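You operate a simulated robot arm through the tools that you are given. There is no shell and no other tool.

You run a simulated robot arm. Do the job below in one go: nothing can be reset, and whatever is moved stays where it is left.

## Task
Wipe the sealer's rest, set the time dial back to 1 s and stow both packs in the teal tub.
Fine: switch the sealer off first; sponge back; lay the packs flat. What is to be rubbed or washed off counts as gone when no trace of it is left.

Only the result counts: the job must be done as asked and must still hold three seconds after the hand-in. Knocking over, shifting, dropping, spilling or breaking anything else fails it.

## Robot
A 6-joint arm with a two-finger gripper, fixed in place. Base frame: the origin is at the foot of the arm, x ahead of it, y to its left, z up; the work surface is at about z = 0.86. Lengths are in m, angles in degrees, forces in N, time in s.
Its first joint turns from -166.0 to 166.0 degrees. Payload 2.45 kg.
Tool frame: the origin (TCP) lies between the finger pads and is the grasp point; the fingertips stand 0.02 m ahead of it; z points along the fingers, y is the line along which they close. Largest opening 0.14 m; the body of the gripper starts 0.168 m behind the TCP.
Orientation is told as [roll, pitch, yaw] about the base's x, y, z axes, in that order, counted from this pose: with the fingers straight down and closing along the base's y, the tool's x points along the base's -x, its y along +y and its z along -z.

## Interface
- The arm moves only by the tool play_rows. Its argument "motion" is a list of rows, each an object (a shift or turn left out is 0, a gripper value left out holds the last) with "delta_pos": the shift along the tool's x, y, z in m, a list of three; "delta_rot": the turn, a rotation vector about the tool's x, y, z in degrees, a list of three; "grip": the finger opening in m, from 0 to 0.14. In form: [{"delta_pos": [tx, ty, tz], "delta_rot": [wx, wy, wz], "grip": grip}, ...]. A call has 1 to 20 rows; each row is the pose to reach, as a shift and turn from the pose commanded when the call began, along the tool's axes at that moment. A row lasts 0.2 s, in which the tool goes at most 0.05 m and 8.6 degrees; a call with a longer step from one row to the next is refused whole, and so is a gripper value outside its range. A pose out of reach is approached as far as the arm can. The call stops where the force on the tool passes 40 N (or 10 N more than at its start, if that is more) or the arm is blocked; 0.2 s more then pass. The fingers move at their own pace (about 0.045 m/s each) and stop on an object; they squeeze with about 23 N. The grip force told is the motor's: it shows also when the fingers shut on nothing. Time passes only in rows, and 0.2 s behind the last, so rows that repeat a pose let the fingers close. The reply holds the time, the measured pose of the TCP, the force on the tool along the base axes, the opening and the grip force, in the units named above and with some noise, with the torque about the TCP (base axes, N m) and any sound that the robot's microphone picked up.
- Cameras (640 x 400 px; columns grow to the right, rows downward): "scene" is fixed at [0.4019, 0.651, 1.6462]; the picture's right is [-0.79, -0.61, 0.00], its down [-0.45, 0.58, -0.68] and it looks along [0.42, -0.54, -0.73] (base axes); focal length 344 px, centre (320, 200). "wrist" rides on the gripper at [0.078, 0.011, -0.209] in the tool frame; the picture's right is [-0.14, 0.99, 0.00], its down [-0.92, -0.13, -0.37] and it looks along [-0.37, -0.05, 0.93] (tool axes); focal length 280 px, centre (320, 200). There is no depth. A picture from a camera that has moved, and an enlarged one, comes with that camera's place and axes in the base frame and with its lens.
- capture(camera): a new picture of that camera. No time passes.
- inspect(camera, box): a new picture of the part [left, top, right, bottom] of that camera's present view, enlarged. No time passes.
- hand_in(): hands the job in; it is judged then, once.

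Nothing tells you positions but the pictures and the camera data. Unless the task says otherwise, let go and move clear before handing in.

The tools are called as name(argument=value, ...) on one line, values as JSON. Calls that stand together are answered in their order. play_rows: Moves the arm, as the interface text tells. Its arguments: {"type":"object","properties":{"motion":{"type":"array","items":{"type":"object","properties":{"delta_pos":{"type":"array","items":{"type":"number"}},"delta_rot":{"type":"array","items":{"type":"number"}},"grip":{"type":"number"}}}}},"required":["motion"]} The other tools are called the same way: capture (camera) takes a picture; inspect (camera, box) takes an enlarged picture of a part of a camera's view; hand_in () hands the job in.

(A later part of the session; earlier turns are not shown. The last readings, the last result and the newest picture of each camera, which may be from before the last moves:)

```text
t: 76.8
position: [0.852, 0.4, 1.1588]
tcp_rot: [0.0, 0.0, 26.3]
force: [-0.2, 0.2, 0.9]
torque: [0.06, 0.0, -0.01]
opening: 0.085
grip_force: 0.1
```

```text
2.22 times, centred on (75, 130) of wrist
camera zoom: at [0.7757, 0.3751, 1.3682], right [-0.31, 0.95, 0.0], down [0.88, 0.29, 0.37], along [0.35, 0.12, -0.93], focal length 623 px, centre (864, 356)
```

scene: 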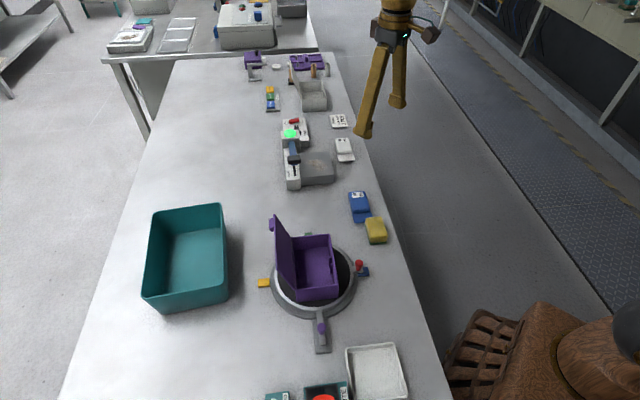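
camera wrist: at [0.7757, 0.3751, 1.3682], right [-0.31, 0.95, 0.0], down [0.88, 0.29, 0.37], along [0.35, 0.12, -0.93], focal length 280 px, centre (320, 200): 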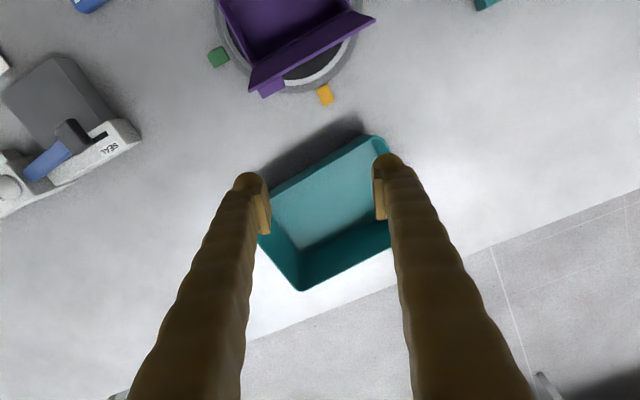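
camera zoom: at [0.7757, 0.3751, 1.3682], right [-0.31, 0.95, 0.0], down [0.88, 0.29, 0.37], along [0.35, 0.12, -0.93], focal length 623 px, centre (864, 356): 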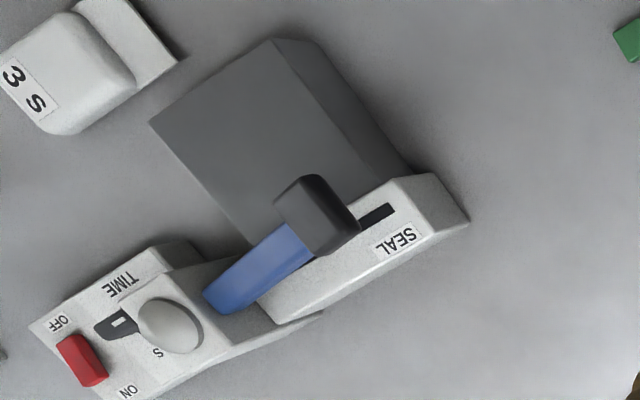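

The tub floor looks narrower than the packs are long, so both packs should lie along the tub's long side. I'll grip each pack body by its two ends, which needs no finger room sideways. I'm going back over the blue pack with yaw 44°.

play_rows(motion=[{"delta_pos": [0.0299, -0.0336, 0], "delta_rot": [0, 0, -1.97]}, {"delta_pos": [0.0597, -0.0672, 0], "delta_rot": [0, 0, -3.93]}, {"delta_pos": [0.0896, -0.1007, 0], "delta_rot": [0, 0, -5.9]}, {"delta_pos": [0.1194, -0.1343, 0], "delta_rot": [0, 0, -7.87]}, {"delta_pos": [0.1493, -0.1679, 0], "delta_rot": [0, 0, -9.83]}, {"delta_pos": [0.1791, -0.2015, 0], "delta_rot": [0, 0, -11.8]}, {"delta_pos": [0.209, -0.235, 0], "delta_rot": [0, 0, -13.77]}, {"delta_pos": [0.2388, -0.2686, 0], "delta_rot": [0, 0, -15.73]}, {"delta_pos": [0.2687, -0.3022, 0], "delta_rot": [0, 0, -17.7], "grip": 0.11}])

play_rows(motion=[{"delta_pos": [0, 0, 0.035], "delta_rot": [0, -7.5, 0]}, {"delta_pos": [0, 0, 0.07], "delta_rot": [0, -15, 0]}, {"delta_pos": [0, 0, 0.105], "delta_rot": [0, -22.5, 0]}, {"delta_pos": [0, 0, 0.14], "delta_rot": [0, -30, 0]}, {"delta_pos": [0, 0, 0.16], "delta_rot": [0, -30, 0]}])

capture(camera="wrist")

inspect(camera="scene", box=[320, 150, 420, 240])

```text
t: 78.8
position: [0.7409, 0.0103, 1.1555]
tcp_rot: [0.1, 0.0, 43.8]
force: [0.1, -0.4, 0.9]
torque: [0.02, -0.01, 0.01]
opening: 0.1102
grip_force: 0.1
```

```text
t: 80.0
position: [0.7418, 0.0092, 0.9957]
tcp_rot: [0.0, -30.0, 43.7]
force: [-0.1, -0.3, -0.3]
torque: [-0.01, 0.02, 0.0]
opening: 0.1098
grip_force: 0.1
```

```text
taken
camera wrist: at [0.609, -0.1022, 1.1391], right [-0.6, 0.8, 0.07], down [0.53, 0.33, 0.78], along [0.6, 0.5, -0.62], focal length 280 px, centre (320, 200)
```

wrist: 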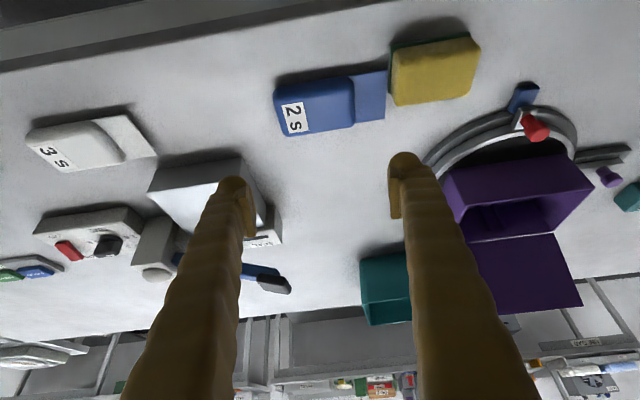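

```text
4.44 times, centred on (370, 195) of scene
camera zoom: at [0.4019, 0.651, 1.6462], right [-0.79, -0.61, 0.0], down [-0.45, 0.58, -0.68], along [0.42, -0.54, -0.73], focal length 1531 px, centre (98, 222)
```

zoom: 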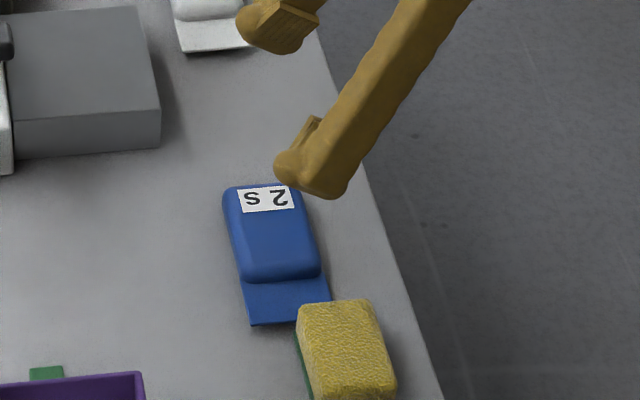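

inspect(camera="wrist", box=[250, 30, 490, 180])

```text
2.67 times, centred on (370, 105) of wrist
camera zoom: at [0.609, -0.1022, 1.1391], right [-0.6, 0.8, 0.07], down [0.53, 0.33, 0.78], along [0.6, 0.5, -0.62], focal length 748 px, centre (187, 453)
```

zoom: 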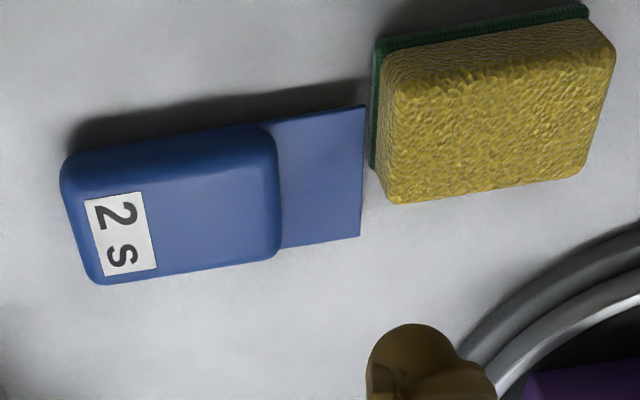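

The blue body is about 84 mm long, centred at (0.744, 0.016) with its axis at about -44°. I'll align and descend partway, then check centring.

play_rows(motion=[{"delta_pos": [0.0, 0.0035, 0.0], "delta_rot": [-1.3, 0, -2.25], "grip": 0.1}, {"delta_pos": [0.0175, 0.0035, 0.034], "delta_rot": [-1.3, 0, -2.25]}, {"delta_pos": [0.0325, 0.0035, 0.062], "delta_rot": [-1.3, 0, -2.25]}, {"delta_pos": [0.0403, 0.0035, 0.0757], "delta_rot": [-1.3, 0, -2.25]}])

capture(camera="wrist")

inspect(camera="scene", box=[320, 150, 420, 240])

```text
t: 81.0
position: [0.7412, 0.0137, 0.9128]
tcp_rot: [0.0, -29.9, 46.2]
force: [0.4, 0.0, 0.2]
torque: [0.0, 0.0, -0.02]
opening: 0.1002
grip_force: 0.1
```

```text
taken
camera wrist: at [0.6145, -0.1034, 1.0542], right [-0.63, 0.77, 0.07], down [0.52, 0.35, 0.78], along [0.58, 0.53, -0.62], focal length 280 px, centre (320, 200)
```

wrist: 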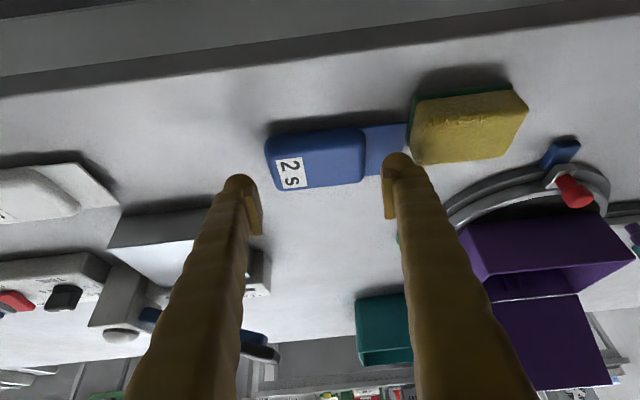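

```text
4.44 times, centred on (370, 195) of scene
camera zoom: at [0.4019, 0.651, 1.6462], right [-0.79, -0.61, 0.0], down [-0.45, 0.58, -0.68], along [0.42, -0.54, -0.73], focal length 1531 px, centre (98, 222)
```

zoom: 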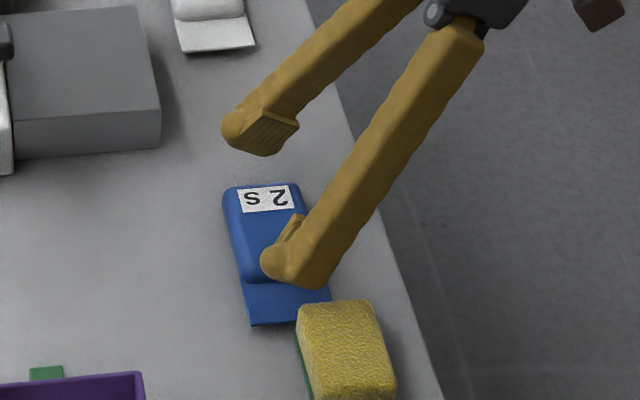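

play_rows(motion=[{"delta_pos": [-0.0061, -0.0015, 0.0035]}, {"delta_pos": [0.0, -0.0015, 0.014]}, {"delta_pos": [0.0038, -0.0015, 0.0206]}])

inspect(camera="wrist", box=[220, 110, 430, 250])

inspect(camera="scene", box=[320, 150, 420, 240])

```text
t: 81.8
position: [0.7473, 0.0186, 0.8921]
tcp_rot: [0.1, -30.0, 46.4]
force: [0.9, -0.1, 1.1]
torque: [0.04, 0.1, 0.06]
opening: 0.0999
grip_force: 0.4
```

```text
2.86 times, centred on (325, 180) of wrist
camera zoom: at [0.6201, -0.099, 1.0347], right [-0.64, 0.77, 0.07], down [0.52, 0.36, 0.78], along [0.58, 0.53, -0.62], focal length 801 px, centre (306, 257)
```

zoom: 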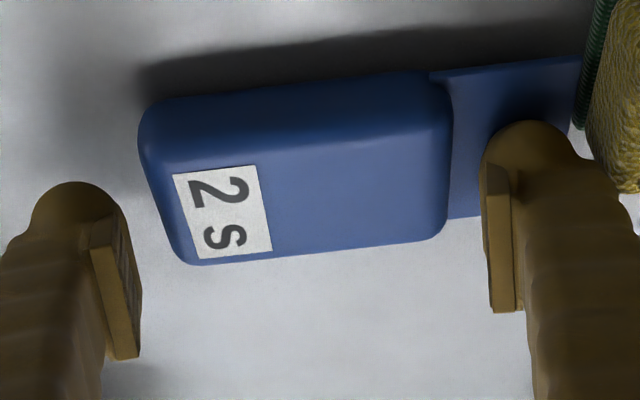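

```text
4.44 times, centred on (370, 195) of scene
camera zoom: at [0.4019, 0.651, 1.6462], right [-0.79, -0.61, 0.0], down [-0.45, 0.58, -0.68], along [0.42, -0.54, -0.73], focal length 1531 px, centre (98, 222)
```

zoom: 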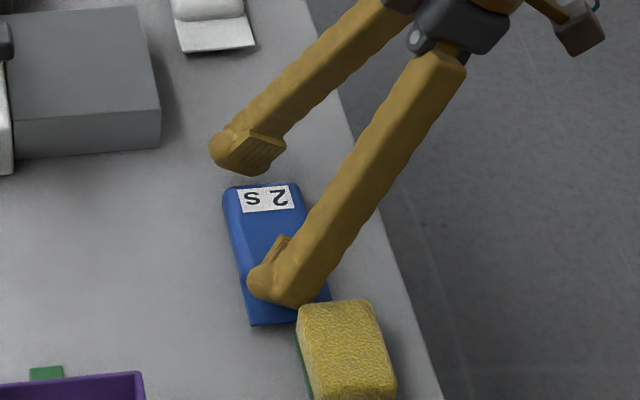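

The fingers straddle the body with similar gaps. I'll close on its ends.

play_rows(motion=[{"delta_pos": [0.0022, 0, -0.0012], "grip": 0.09}, {"delta_pos": [0.0022, 0, -0.0012], "grip": 0.075}, {"delta_pos": [0.0022, 0, -0.0012], "grip": 0.07}, {"delta_pos": [0.0022, 0, -0.0012], "grip": 0.07}])

inspect(camera="wrist", box=[220, 110, 430, 250])

inspect(camera="scene", box=[320, 150, 420, 240])

```text
t: 82.8
position: [0.7461, 0.0165, 0.8915]
tcp_rot: [0.0, -30.0, 46.3]
force: [3.7, -2.1, 10.6]
torque: [0.24, 0.34, -0.01]
opening: 0.0843
grip_force: 23.3
```

```text
2.86 times, centred on (325, 180) of wrist
camera zoom: at [0.6185, -0.1007, 1.0349], right [-0.63, 0.77, 0.07], down [0.52, 0.36, 0.78], along [0.58, 0.53, -0.62], focal length 801 px, centre (306, 257)
```

zoom: 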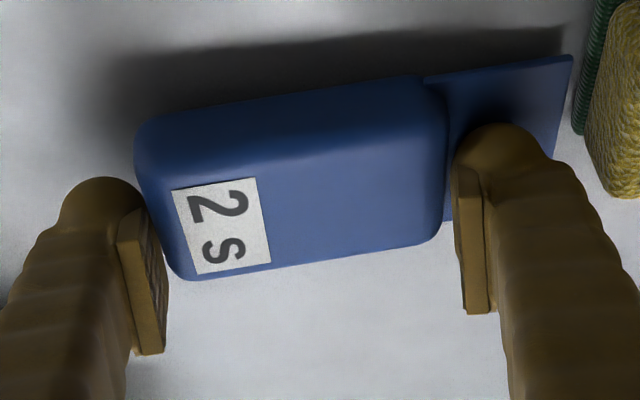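

```text
4.44 times, centred on (370, 195) of scene
camera zoom: at [0.4019, 0.651, 1.6462], right [-0.79, -0.61, 0.0], down [-0.45, 0.58, -0.68], along [0.42, -0.54, -0.73], focal length 1531 px, centre (98, 222)
```

zoom: 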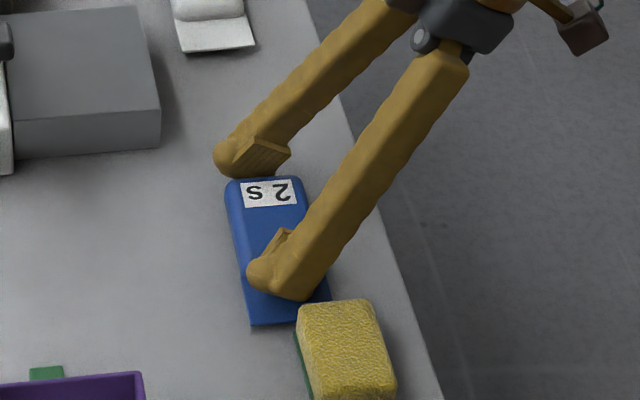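

play_rows(motion=[{"delta_pos": [-0.005, 0, -0.0087]}, {"delta_pos": [-0.01, 0, -0.0173]}, {"delta_pos": [-0.02, 0, -0.0346]}, {"delta_pos": [-0.02, 0, -0.0346]}])

inspect(camera="wrist", box=[220, 110, 430, 250])

inspect(camera="scene", box=[320, 150, 420, 240])

```text
t: 83.8
position: [0.7466, 0.0176, 0.9328]
tcp_rot: [0.0, -30.1, 46.3]
force: [-0.8, -0.3, -1.6]
torque: [0.0, -0.02, 0.02]
opening: 0.0842
grip_force: 22.8
```

```text
2.86 times, centred on (325, 180) of wrist
camera zoom: at [0.6185, -0.0999, 1.0756], right [-0.63, 0.77, 0.07], down [0.52, 0.36, 0.78], along [0.58, 0.53, -0.62], focal length 801 px, centre (306, 257)
```

zoom: 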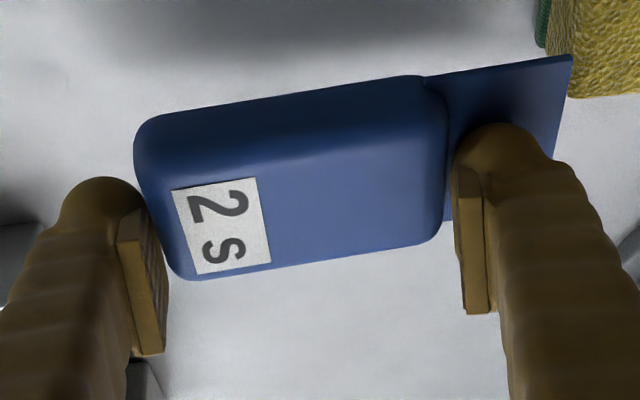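

```text
4.44 times, centred on (370, 195) of scene
camera zoom: at [0.4019, 0.651, 1.6462], right [-0.79, -0.61, 0.0], down [-0.45, 0.58, -0.68], along [0.42, -0.54, -0.73], focal length 1531 px, centre (98, 222)
```

zoom: 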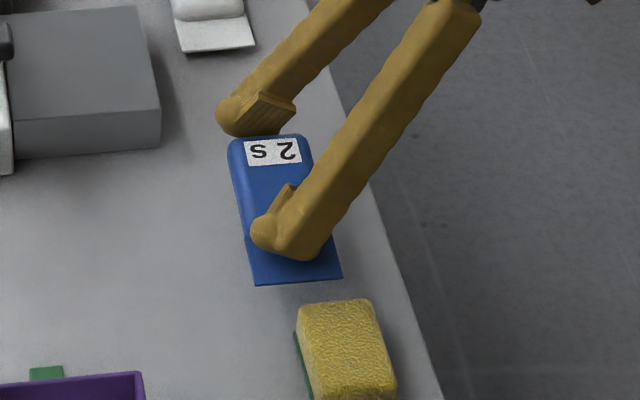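

The blue pack is held securely and level. I'll lift it over the lid height and carry it above the far side of the tub.

play_rows(motion=[{"delta_pos": [-0.0187, 0, -0.0324]}, {"delta_pos": [-0.0374, 0, -0.0648]}, {"delta_pos": [-0.0561, 0, -0.0972]}, {"delta_pos": [-0.0748, 0, -0.1296]}, {"delta_pos": [-0.0935, 0, -0.162]}])

play_rows(motion=[{"delta_pos": [-0.0363, 0.0115, 0.021]}, {"delta_pos": [-0.0727, 0.023, 0.042]}, {"delta_pos": [-0.109, 0.0346, 0.063]}, {"delta_pos": [-0.1454, 0.0461, 0.0839]}, {"delta_pos": [-0.1817, 0.0576, 0.1049]}, {"delta_pos": [-0.2181, 0.0691, 0.1259]}, {"delta_pos": [-0.2544, 0.0806, 0.1469], "delta_rot": [-0.31, 0, -0.53]}, {"delta_pos": [-0.2907, 0.0921, 0.1679], "delta_rot": [-0.62, 0, -1.07]}, {"delta_pos": [-0.3271, 0.1037, 0.1889], "delta_rot": [-0.93, 0, -1.6]}, {"delta_pos": [-0.3634, 0.1152, 0.2098], "delta_rot": [-1.23, 0, -2.13]}, {"delta_pos": [-0.3998, 0.1267, 0.2308], "delta_rot": [-1.54, 0, -2.67]}, {"delta_pos": [-0.4361, 0.1382, 0.2518], "delta_rot": [-1.85, 0, -3.2]}])

capture(camera="wrist")

inspect(camera="scene", box=[100, 160, 300, 320])

```text
t: 85.0
position: [0.7464, 0.0154, 1.1207]
tcp_rot: [0.0, -30.0, 46.4]
force: [0.5, 1.3, -0.9]
torque: [0.01, -0.02, 0.01]
opening: 0.0844
grip_force: 23.2
```

```text
t: 87.6
position: [0.996, 0.4757, 1.1203]
tcp_rot: [0.0, -30.1, 50.0]
force: [0.2, 0.0, -0.4]
torque: [-0.02, 0.01, -0.03]
opening: 0.0842
grip_force: 23.3
```

```text
taken
camera wrist: at [0.8761, 0.3501, 1.2626], right [-0.68, 0.73, 0.07], down [0.49, 0.39, 0.78], along [0.54, 0.57, -0.62], focal length 280 px, centre (320, 200)
```

wrist: 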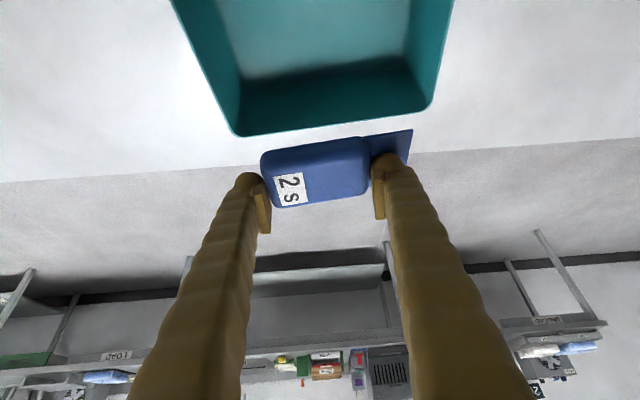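

```text
2.50 times, centred on (200, 240) of scene
camera zoom: at [0.4019, 0.651, 1.6462], right [-0.79, -0.61, 0.0], down [-0.45, 0.58, -0.68], along [0.42, -0.54, -0.73], focal length 861 px, centre (620, 100)
```

zoom: 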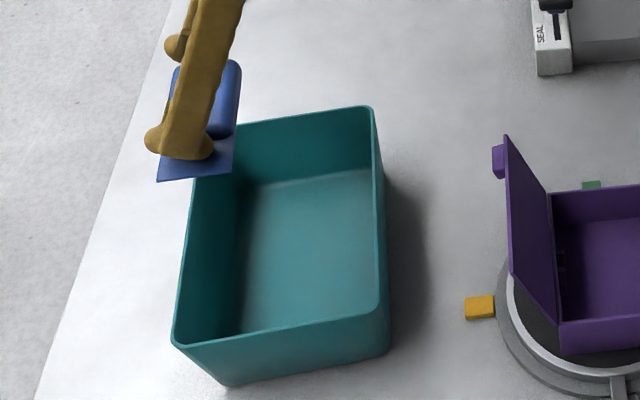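

The tub's far floor edge is at S≈1.033 in tub coordinates, and the held pack is centred at about 1.0, clear of the walls. I'll lower it in.

play_rows(motion=[{"delta_pos": [0.0174, 0, 0.0362]}, {"delta_pos": [0.0374, 0, 0.0709]}, {"delta_pos": [0.0574, 0, 0.1055]}, {"delta_pos": [0.0774, 0, 0.1401]}, {"delta_pos": [0.0924, 0, 0.1661]}, {"delta_pos": [0.1024, 0, 0.1834]}, {"delta_pos": [0.1074, 0, 0.192]}])

capture(camera="wrist")

inspect(camera="scene", box=[120, 190, 260, 320])

```text
t: 89.2
position: [0.9962, 0.4785, 0.8981]
tcp_rot: [0.1, -30.0, 50.1]
force: [0.3, -0.3, -0.3]
torque: [-0.04, -0.02, 0.0]
opening: 0.0842
grip_force: 23.0
```

```text
taken
camera wrist: at [0.8763, 0.3529, 1.0416], right [-0.68, 0.73, 0.07], down [0.49, 0.39, 0.78], along [0.54, 0.57, -0.62], focal length 280 px, centre (320, 200)
```

wrist: 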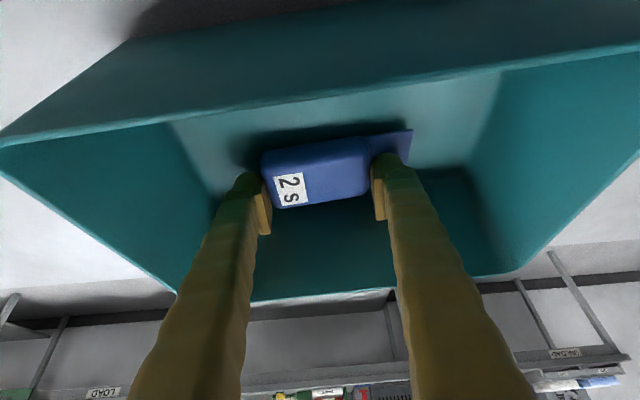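

```text
3.08 times, centred on (190, 255) of scene
camera zoom: at [0.4019, 0.651, 1.6462], right [-0.79, -0.61, 0.0], down [-0.45, 0.58, -0.68], along [0.42, -0.54, -0.73], focal length 1060 px, centre (720, 31)
```

zoom: 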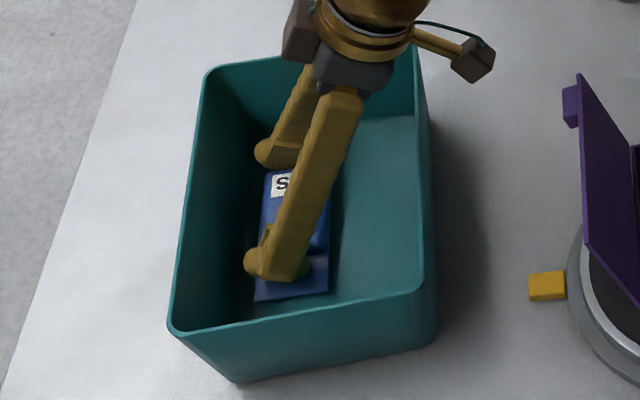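

play_rows(motion=[{"delta_pos": [0.001, 0, 0.0017]}, {"delta_pos": [0.0018, 0, 0.003]}])

```text
t: 89.8
position: [0.996, 0.4774, 0.8977]
tcp_rot: [0.1, -30.1, 50.0]
force: [-1.8, -1.0, 15.9]
torque: [0.22, 0.72, 0.08]
opening: 0.0843
grip_force: 22.9
```

The flap side touches the floor. I'll open the fingers and rise straight up.

play_rows(motion=[{"grip": 0.09}, {"grip": 0.1}, {"grip": 0.1}, {"delta_pos": [-0.005, 0, -0.0087]}, {"delta_pos": [-0.02, 0, -0.0346]}, {"delta_pos": [-0.04, 0, -0.0693]}, {"delta_pos": [-0.06, 0, -0.1039]}, {"delta_pos": [-0.08, 0, -0.1386]}, {"delta_pos": [-0.1, 0, -0.1732]}, {"delta_pos": [-0.12, 0, -0.2078]}])

capture(camera="wrist")

inspect(camera="scene", box=[120, 190, 260, 320])

```text
t: 92.0
position: [0.9957, 0.4779, 1.136]
tcp_rot: [0.0, -29.9, 50.2]
force: [0.9, -1.0, -1.1]
torque: [0.02, 0.02, 0.02]
opening: 0.1002
grip_force: 0.1
```

```text
taken
camera wrist: at [0.8759, 0.353, 1.2799], right [-0.68, 0.73, 0.07], down [0.49, 0.39, 0.78], along [0.54, 0.57, -0.62], focal length 280 px, centre (320, 200)
```

wrist: 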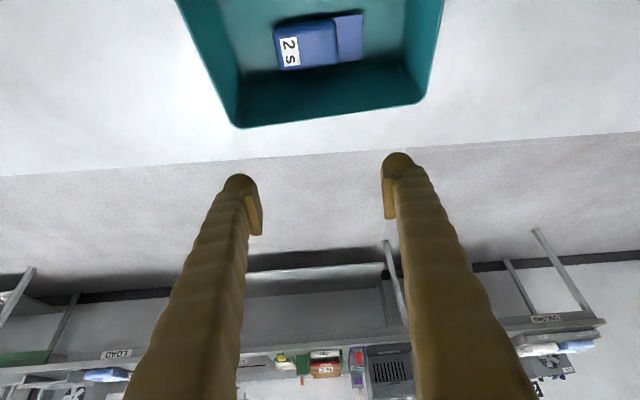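

```text
3.08 times, centred on (190, 255) of scene
camera zoom: at [0.4019, 0.651, 1.6462], right [-0.79, -0.61, 0.0], down [-0.45, 0.58, -0.68], along [0.42, -0.54, -0.73], focal length 1060 px, centre (720, 31)
```

zoom: 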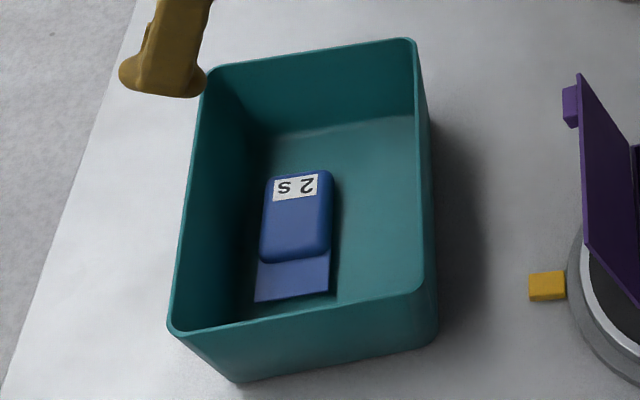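

The blue pack lies flat in the tub with room beside it on the near side. Next I'll go over the white pack.

play_rows(motion=[{"delta_pos": [0.0346, -0.0254, -0.0175], "delta_rot": [0, 0.7, 0]}, {"delta_pos": [0.0691, -0.0508, -0.0349], "delta_rot": [0, 1.4, 0]}, {"delta_pos": [0.1037, -0.0762, -0.0524], "delta_rot": [0, 2.1, 0]}, {"delta_pos": [0.1382, -0.1016, -0.0699], "delta_rot": [0, 2.9, 0]}, {"delta_pos": [0.1728, -0.127, -0.0874], "delta_rot": [0, 3.6, 0]}, {"delta_pos": [0.2073, -0.1524, -0.1048], "delta_rot": [0, 4.3, 0]}, {"delta_pos": [0.2419, -0.1778, -0.1223], "delta_rot": [0, 5, 0]}, {"delta_pos": [0.2764, -0.2031, -0.1398], "delta_rot": [0, 5.7, 0]}, {"delta_pos": [0.311, -0.2285, -0.1572], "delta_rot": [0, 6.4, 0]}, {"delta_pos": [0.3455, -0.2539, -0.1747], "delta_rot": [0, 7.1, 0]}, {"delta_pos": [0.3801, -0.2793, -0.1922], "delta_rot": [0, 7.9, 0]}, {"delta_pos": [0.4146, -0.3047, -0.2097], "delta_rot": [0, 8.6, 0]}, {"delta_pos": [0.4492, -0.3301, -0.2271], "delta_rot": [0, 9.3, 0]}, {"delta_pos": [0.4837, -0.3555, -0.2446], "delta_rot": [0, 10, 0]}])

capture(camera="wrist")

inspect(camera="wrist", box=[220, 80, 430, 220])

```text
t: 95.0
position: [0.9191, -0.1646, 1.1036]
tcp_rot: [0.0, -20.0, 49.9]
force: [0.8, 0.1, 0.0]
torque: [0.03, -0.02, 0.02]
opening: 0.0998
grip_force: 0.1
```

```text
taken
camera wrist: at [0.8162, -0.2688, 1.2747], right [-0.68, 0.74, 0.05], down [0.57, 0.48, 0.66], along [0.46, 0.47, -0.75], focal length 280 px, centre (320, 200)
```

wrist: 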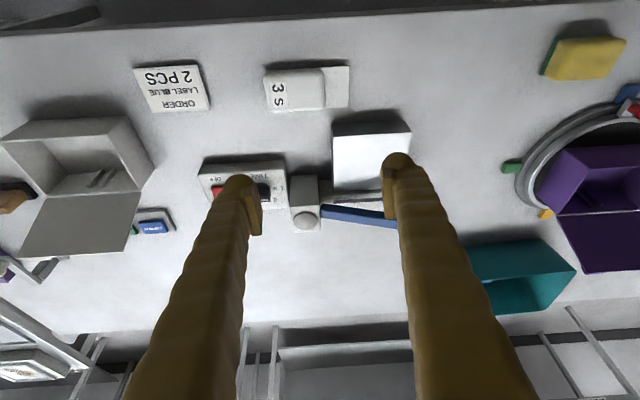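

```text
2.86 times, centred on (325, 150) of wrist
camera zoom: at [0.8162, -0.2688, 1.2747], right [-0.68, 0.74, 0.05], down [0.57, 0.48, 0.66], along [0.46, 0.47, -0.75], focal length 801 px, centre (306, 343)
```

zoom: 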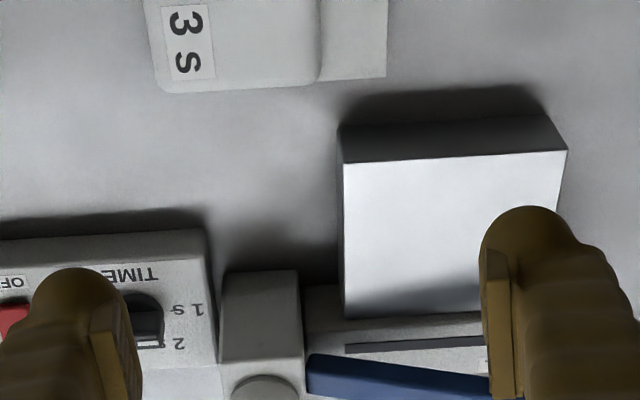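

The white pack's body centre is at about (0.939, -0.179) with its axis at about -44.5°, the same size as the blue one. I'll align and descend partway.

play_rows(motion=[{"delta_pos": [0.0112, -0.0049, 0.0329], "delta_rot": [0.75, 0, 2.06]}, {"delta_pos": [0.0223, -0.0099, 0.0658], "delta_rot": [1.5, 0, 4.13]}, {"delta_pos": [0.0335, -0.0148, 0.0986], "delta_rot": [1.5, 0, 4.13]}, {"delta_pos": [0.0446, -0.0198, 0.1315], "delta_rot": [1.5, 0, 4.13]}, {"delta_pos": [0.0558, -0.0247, 0.1644], "delta_rot": [1.5, 0, 4.13]}])

capture(camera="wrist")

inspect(camera="wrist", box=[220, 80, 430, 220])

inspect(camera="scene", box=[290, 110, 390, 200])

```text
t: 96.2
position: [0.9408, -0.1804, 0.9332]
tcp_rot: [0.0, -20.0, 45.6]
force: [0.8, 0.9, 0.4]
torque: [-0.03, 0.01, 0.03]
opening: 0.1002
grip_force: 0.0
```

```text
taken
camera wrist: at [0.8305, -0.2762, 1.102], right [-0.62, 0.78, 0.05], down [0.61, 0.44, 0.66], along [0.5, 0.44, -0.75], focal length 280 px, centre (320, 200)
```

wrist: 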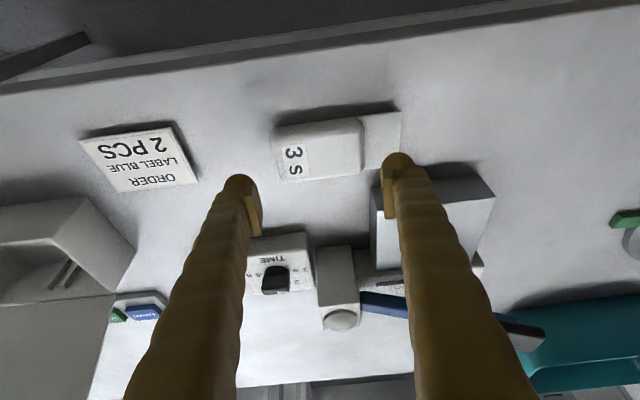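

```text
2.86 times, centred on (325, 150) of wrist
camera zoom: at [0.8305, -0.2762, 1.102], right [-0.62, 0.78, 0.05], down [0.61, 0.44, 0.66], along [0.5, 0.44, -0.75], focal length 801 px, centre (306, 343)
```

zoom: 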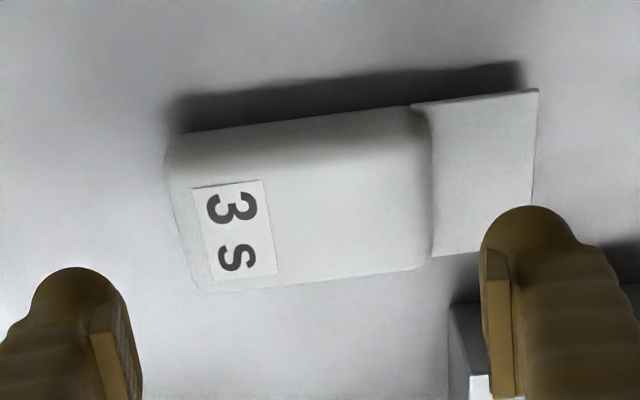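

```text
4.44 times, centred on (340, 155) of scene
camera zoom: at [0.4019, 0.651, 1.6462], right [-0.79, -0.61, 0.0], down [-0.45, 0.58, -0.68], along [0.42, -0.54, -0.73], focal length 1531 px, centre (231, 400)
```

zoom: 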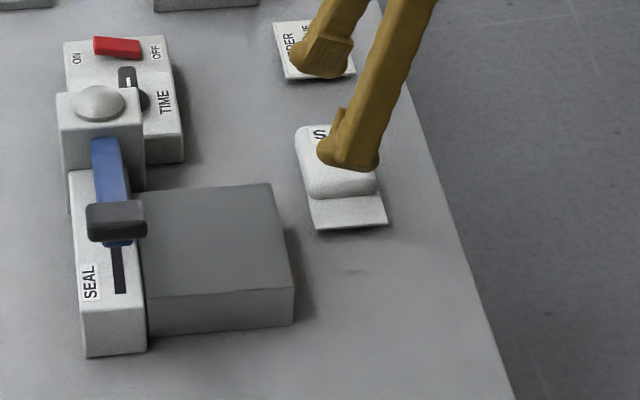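

play_rows(motion=[{"delta_pos": [0.0034, 0.0026, 0.015]}, {"delta_pos": [0.0083, 0.0026, 0.0275]}, {"delta_pos": [0.0123, 0.0026, 0.0383]}])

inspect(camera="wrist", box=[220, 110, 430, 250])

inspect(camera="scene", box=[290, 110, 390, 200])

```text
t: 97.0
position: [0.94, -0.1768, 0.8921]
tcp_rot: [0.1, -19.9, 45.7]
force: [0.1, -0.2, 0.5]
torque: [0.05, 0.02, 0.02]
opening: 0.0999
grip_force: 0.0
```

```text
2.86 times, centred on (325, 180) of wrist
camera zoom: at [0.8303, -0.2723, 1.0613], right [-0.62, 0.78, 0.05], down [0.61, 0.44, 0.66], along [0.5, 0.44, -0.75], focal length 801 px, centre (306, 257)
```

zoom: 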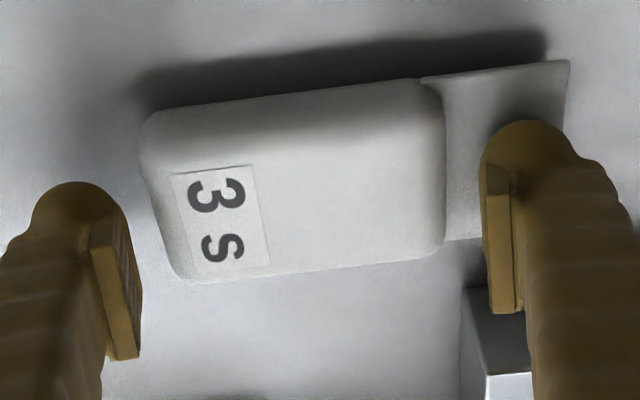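

```text
4.44 times, centred on (340, 155) of scene
camera zoom: at [0.4019, 0.651, 1.6462], right [-0.79, -0.61, 0.0], down [-0.45, 0.58, -0.68], along [0.42, -0.54, -0.73], focal length 1531 px, centre (231, 400)
```

zoom: 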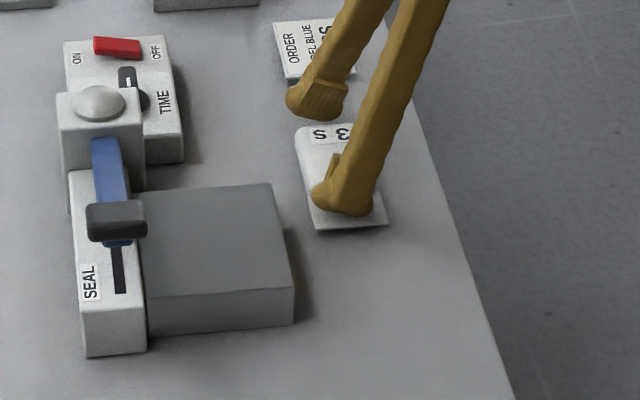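

play_rows(motion=[{"grip": 0.09}, {"grip": 0.075}, {"grip": 0.07}, {"grip": 0.07}, {"delta_pos": [-0.0034, 0, -0.0094]}, {"delta_pos": [-0.0103, 0, -0.0282]}, {"delta_pos": [-0.0103, 0, -0.0282]}])

inspect(camera="wrist", box=[220, 110, 430, 250])

inspect(camera="scene", box=[290, 110, 390, 200])

```text
t: 98.6
position: [0.9403, -0.1755, 0.924]
tcp_rot: [0.1, -20.0, 45.8]
force: [-0.1, 0.6, -0.3]
torque: [0.01, -0.01, -0.02]
opening: 0.0836
grip_force: 22.7
```

```text
2.86 times, centred on (325, 180) of wrist
camera zoom: at [0.831, -0.2718, 1.0931], right [-0.62, 0.78, 0.05], down [0.61, 0.44, 0.66], along [0.5, 0.44, -0.75], focal length 801 px, centre (306, 257)
```

zoom: 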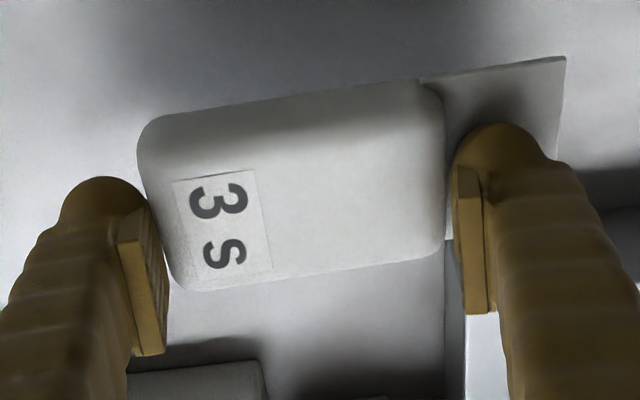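

```text
4.44 times, centred on (340, 155) of scene
camera zoom: at [0.4019, 0.651, 1.6462], right [-0.79, -0.61, 0.0], down [-0.45, 0.58, -0.68], along [0.42, -0.54, -0.73], focal length 1531 px, centre (231, 400)
```

zoom: 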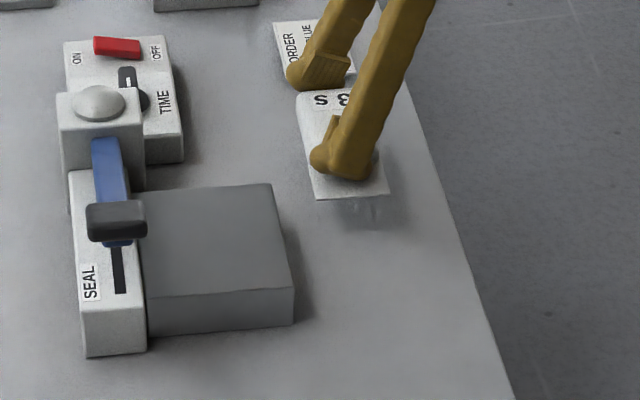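

The white pack is held level. I'll lift it and carry it over the near side of the tub.

play_rows(motion=[{"delta_pos": [-0.0134, 0, -0.0368]}, {"delta_pos": [-0.0268, 0, -0.0737]}, {"delta_pos": [-0.0402, 0, -0.1105]}, {"delta_pos": [-0.0536, 0, -0.1474]}, {"delta_pos": [-0.067, 0, -0.1842]}])

play_rows(motion=[{"delta_pos": [-0.03, 0.0293, 0.0109]}, {"delta_pos": [-0.0601, 0.0586, 0.0219]}, {"delta_pos": [-0.0901, 0.088, 0.0328]}, {"delta_pos": [-0.1201, 0.1173, 0.0437]}, {"delta_pos": [-0.1502, 0.1466, 0.0546]}, {"delta_pos": [-0.1802, 0.1759, 0.0656]}, {"delta_pos": [-0.2103, 0.2053, 0.0765]}, {"delta_pos": [-0.2403, 0.2346, 0.0874], "delta_rot": [-0.21, 0, -0.58]}, {"delta_pos": [-0.2703, 0.2639, 0.0984], "delta_rot": [-0.42, 0, -1.15]}, {"delta_pos": [-0.3004, 0.2932, 0.1093], "delta_rot": [-0.63, 0, -1.73]}, {"delta_pos": [-0.3304, 0.3225, 0.1202], "delta_rot": [-0.84, 0, -2.31]}, {"delta_pos": [-0.3604, 0.3519, 0.1311], "delta_rot": [-1.05, 0, -2.89]}, {"delta_pos": [-0.3905, 0.3812, 0.1421], "delta_rot": [-1.26, 0, -3.46]}, {"delta_pos": [-0.4205, 0.4105, 0.153], "delta_rot": [-1.47, 0, -4.04]}])

capture(camera="wrist")

inspect(camera="scene", box=[120, 190, 260, 320])

```text
t: 99.8
position: [0.94, -0.1721, 1.1179]
tcp_rot: [0.1, -20.0, 45.7]
force: [0.7, -0.6, -0.5]
torque: [0.01, 0.0, -0.01]
opening: 0.0841
grip_force: 23.0
```

```text
t: 102.8
position: [0.9594, 0.4316, 1.1204]
tcp_rot: [-0.1, -20.0, 50.0]
force: [-0.6, 0.1, -0.4]
torque: [-0.02, -0.01, -0.01]
opening: 0.084
grip_force: 22.4
```

```text
taken
camera wrist: at [0.856, 0.3284, 1.2903], right [-0.68, 0.74, 0.05], down [0.57, 0.48, 0.66], along [0.46, 0.47, -0.75], focal length 280 px, centre (320, 200)
```

wrist: 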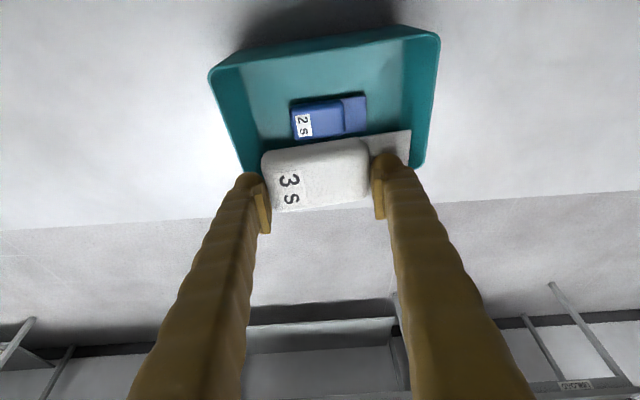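

```text
3.08 times, centred on (190, 255) of scene
camera zoom: at [0.4019, 0.651, 1.6462], right [-0.79, -0.61, 0.0], down [-0.45, 0.58, -0.68], along [0.42, -0.54, -0.73], focal length 1060 px, centre (720, 31)
```

zoom: 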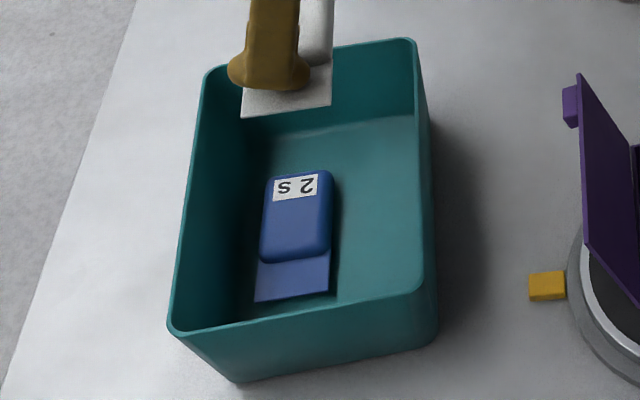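

The white pack lines up with the free strip beside the blue one. I'll lower it.

play_rows(motion=[{"delta_pos": [0.0137, 0, 0.0376]}, {"delta_pos": [0.0291, 0, 0.0799]}, {"delta_pos": [0.0445, 0, 0.1222]}, {"delta_pos": [0.0581, 0, 0.1598]}, {"delta_pos": [0.0667, 0, 0.1833]}, {"delta_pos": [0.0712, 0, 0.1955]}])

capture(camera="wrist")

inspect(camera="scene", box=[120, 190, 260, 320])

```text
t: 104.2
position: [0.9595, 0.4329, 0.9085]
tcp_rot: [0.1, -20.0, 50.0]
force: [0.1, -0.6, 0.2]
torque: [0.0, 0.0, -0.02]
opening: 0.0839
grip_force: 23.2
```

```text
taken
camera wrist: at [0.8569, 0.3279, 1.0792], right [-0.68, 0.74, 0.05], down [0.57, 0.48, 0.66], along [0.46, 0.47, -0.75], focal length 280 px, centre (320, 200)
```

wrist: 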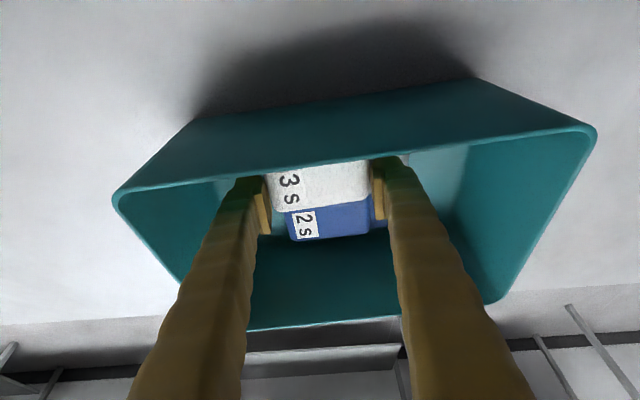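

```text
3.08 times, centred on (190, 255) of scene
camera zoom: at [0.4019, 0.651, 1.6462], right [-0.79, -0.61, 0.0], down [-0.45, 0.58, -0.68], along [0.42, -0.54, -0.73], focal length 1060 px, centre (720, 31)
```

zoom: 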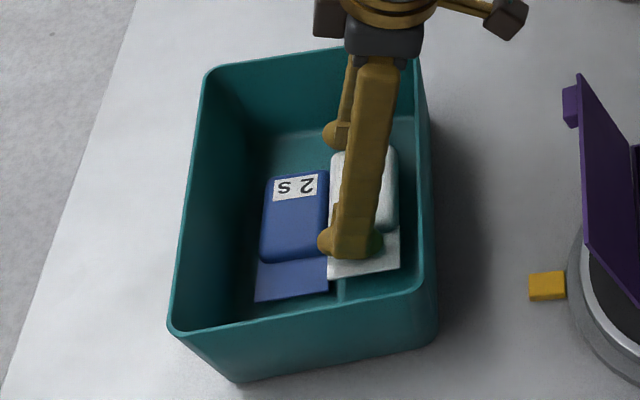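

The white pack is almost touching the blue's edge. I'll shift 3 mm toward the near wall and lower it to contact.

play_rows(motion=[{"delta_pos": [0.0028, 0, -0.001]}, {"delta_pos": [0.0042, 0, 0.0028]}, {"delta_pos": [0.0052, 0, 0.0056]}])

inspect(camera="scene", box=[120, 190, 260, 320])

```text
t: 105.0
position: [0.9595, 0.4293, 0.9032]
tcp_rot: [0.0, -20.0, 49.9]
force: [0.4, -0.5, 0.1]
torque: [0.01, -0.01, 0.03]
opening: 0.084
grip_force: 22.6
```

```text
3.08 times, centred on (190, 255) of scene
camera zoom: at [0.4019, 0.651, 1.6462], right [-0.79, -0.61, 0.0], down [-0.45, 0.58, -0.68], along [0.42, -0.54, -0.73], focal length 1060 px, centre (720, 31)
```

zoom: 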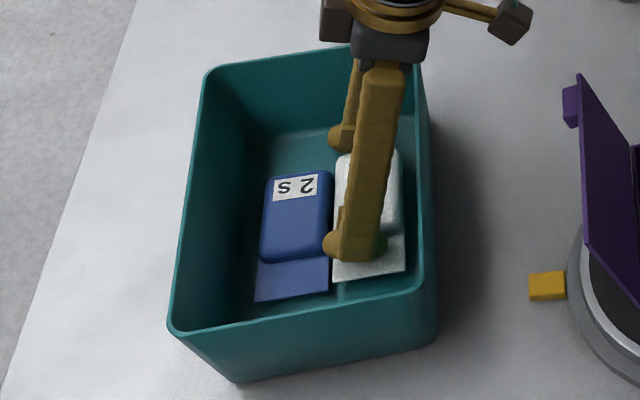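

play_rows(motion=[{"delta_pos": [0.0004, 0, 0.0012]}, {"delta_pos": [0.0008, 0, 0.0024]}, {"delta_pos": [0.0012, 0, 0.0034]}])

```text
t: 105.8
position: [0.9587, 0.4305, 0.9003]
tcp_rot: [-0.1, -20.1, 49.9]
force: [-0.2, -0.5, -1.2]
torque: [0.0, -0.04, -0.01]
opening: 0.0842
grip_force: 23.2
```

play_rows(motion=[{"delta_pos": [0.0003, 0, 0.0009]}, {"delta_pos": [0.0007, 0, 0.0019]}])

```text
t: 106.4
position: [0.9588, 0.4299, 0.8974]
tcp_rot: [0.0, -20.0, 50.0]
force: [0.2, -0.1, -1.0]
torque: [-0.02, -0.03, -0.01]
opening: 0.0839
grip_force: 23.0
```

play_rows(motion=[{"delta_pos": [0.0003, 0, 0.0009]}, {"delta_pos": [0.0007, 0, 0.0019]}])

```text
t: 107.0
position: [0.9589, 0.4293, 0.8959]
tcp_rot: [0.1, -20.1, 50.0]
force: [1.2, 1.8, 10.0]
torque: [0.19, 0.36, -0.1]
opening: 0.0839
grip_force: 23.0
```

Contact. I'll release and rise straight up.

play_rows(motion=[{"grip": 0.09}, {"grip": 0.1}, {"grip": 0.1}, {"delta_pos": [-0.0034, 0, -0.0094]}, {"delta_pos": [-0.0137, 0, -0.0376]}, {"delta_pos": [-0.0274, 0, -0.0752]}, {"delta_pos": [-0.041, 0, -0.1128]}, {"delta_pos": [-0.0547, 0, -0.1504]}, {"delta_pos": [-0.0684, 0, -0.1879]}, {"delta_pos": [-0.0684, 0, -0.1879]}])

capture(camera="wrist")

inspect(camera="scene", box=[120, 190, 260, 320])

inspect(camera="wrist", box=[200, 10, 450, 190])

```text
t: 109.2
position: [0.9588, 0.4293, 1.0939]
tcp_rot: [0.0, -19.9, 50.0]
force: [0.0, -0.3, 0.3]
torque: [0.03, 0.0, -0.03]
opening: 0.1004
grip_force: 0.1
```

```text
taken
camera wrist: at [0.8558, 0.3243, 1.2643], right [-0.68, 0.74, 0.05], down [0.57, 0.48, 0.66], along [0.46, 0.47, -0.75], focal length 280 px, centre (320, 200)
```

wrist: 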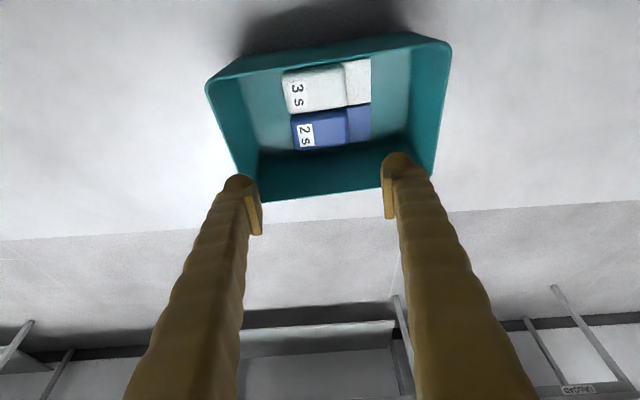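

```text
3.08 times, centred on (190, 255) of scene
camera zoom: at [0.4019, 0.651, 1.6462], right [-0.79, -0.61, 0.0], down [-0.45, 0.58, -0.68], along [0.42, -0.54, -0.73], focal length 1060 px, centre (720, 31)
```

zoom: 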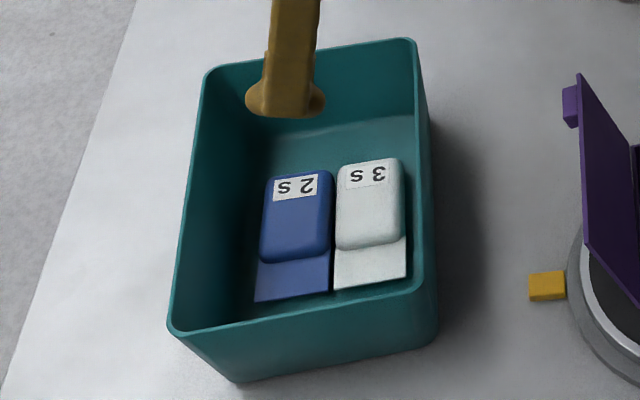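

```text
2.22 times, centred on (325, 100) of wrist
camera zoom: at [0.8558, 0.3243, 1.2643], right [-0.68, 0.74, 0.05], down [0.57, 0.48, 0.66], along [0.46, 0.47, -0.75], focal length 623 px, centre (309, 422)
```

zoom: 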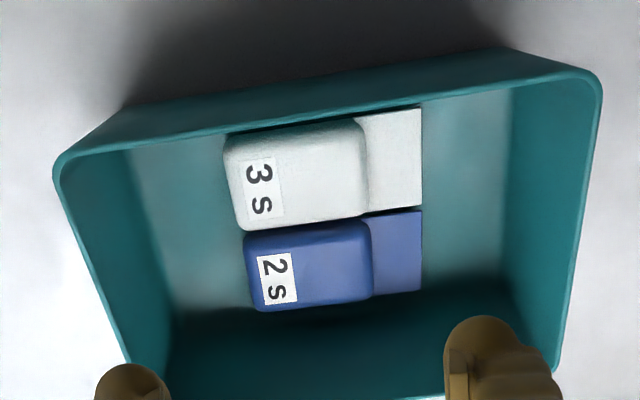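

Both packs lie flat side by side in the tub. I'll back away and do a final check of the dial, the rest and the sponge from above the sealer.

play_rows(motion=[{"delta_pos": [0.0322, -0.0265, -0.0149]}, {"delta_pos": [0.0643, -0.053, -0.0298]}, {"delta_pos": [0.0965, -0.0795, -0.0447]}, {"delta_pos": [0.1286, -0.1059, -0.0596]}, {"delta_pos": [0.1608, -0.1324, -0.0745]}, {"delta_pos": [0.193, -0.1589, -0.0894]}, {"delta_pos": [0.2251, -0.1854, -0.1042]}, {"delta_pos": [0.2573, -0.2119, -0.1191]}, {"delta_pos": [0.2894, -0.2384, -0.134]}, {"delta_pos": [0.3216, -0.2648, -0.1489]}, {"delta_pos": [0.3537, -0.2913, -0.1638]}, {"delta_pos": [0.3859, -0.3178, -0.1787], "grip": 0.14}])

capture(camera="wrist")

inspect(camera="scene", box=[240, 80, 400, 280])

```text
t: 111.8
position: [0.9296, -0.0991, 1.1295]
tcp_rot: [0.1, -20.0, 50.0]
force: [-0.4, 0.0, -0.1]
torque: [-0.04, 0.0, 0.0]
opening: 0.1344
grip_force: 0.2
```

```text
taken
camera wrist: at [0.8277, -0.2037, 1.3001], right [-0.68, 0.74, 0.05], down [0.57, 0.48, 0.66], along [0.46, 0.47, -0.75], focal length 280 px, centre (320, 200)
```

wrist: 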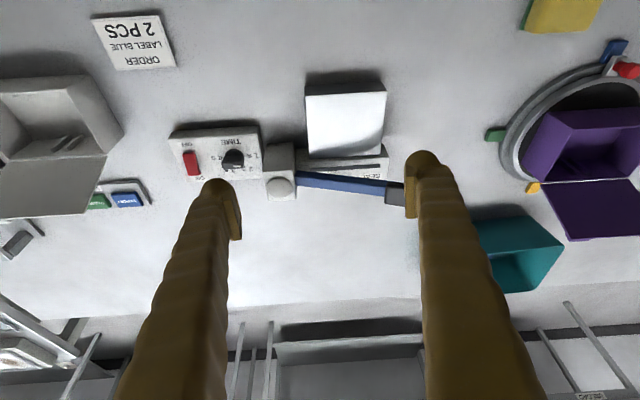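

```text
2.00 times, centred on (320, 180) of scene
camera zoom: at [0.4019, 0.651, 1.6462], right [-0.79, -0.61, 0.0], down [-0.45, 0.58, -0.68], along [0.42, -0.54, -0.73], focal length 689 px, centre (320, 240)
```

zoom: 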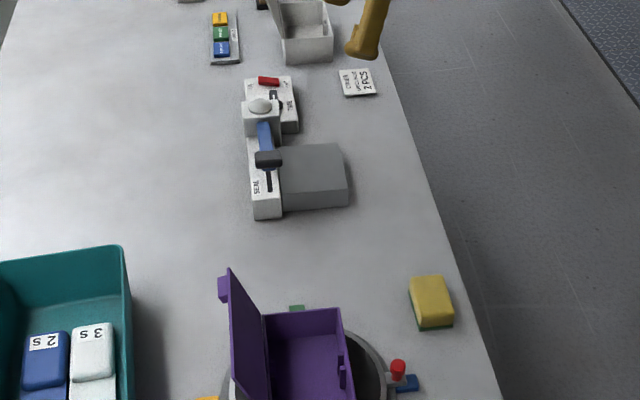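

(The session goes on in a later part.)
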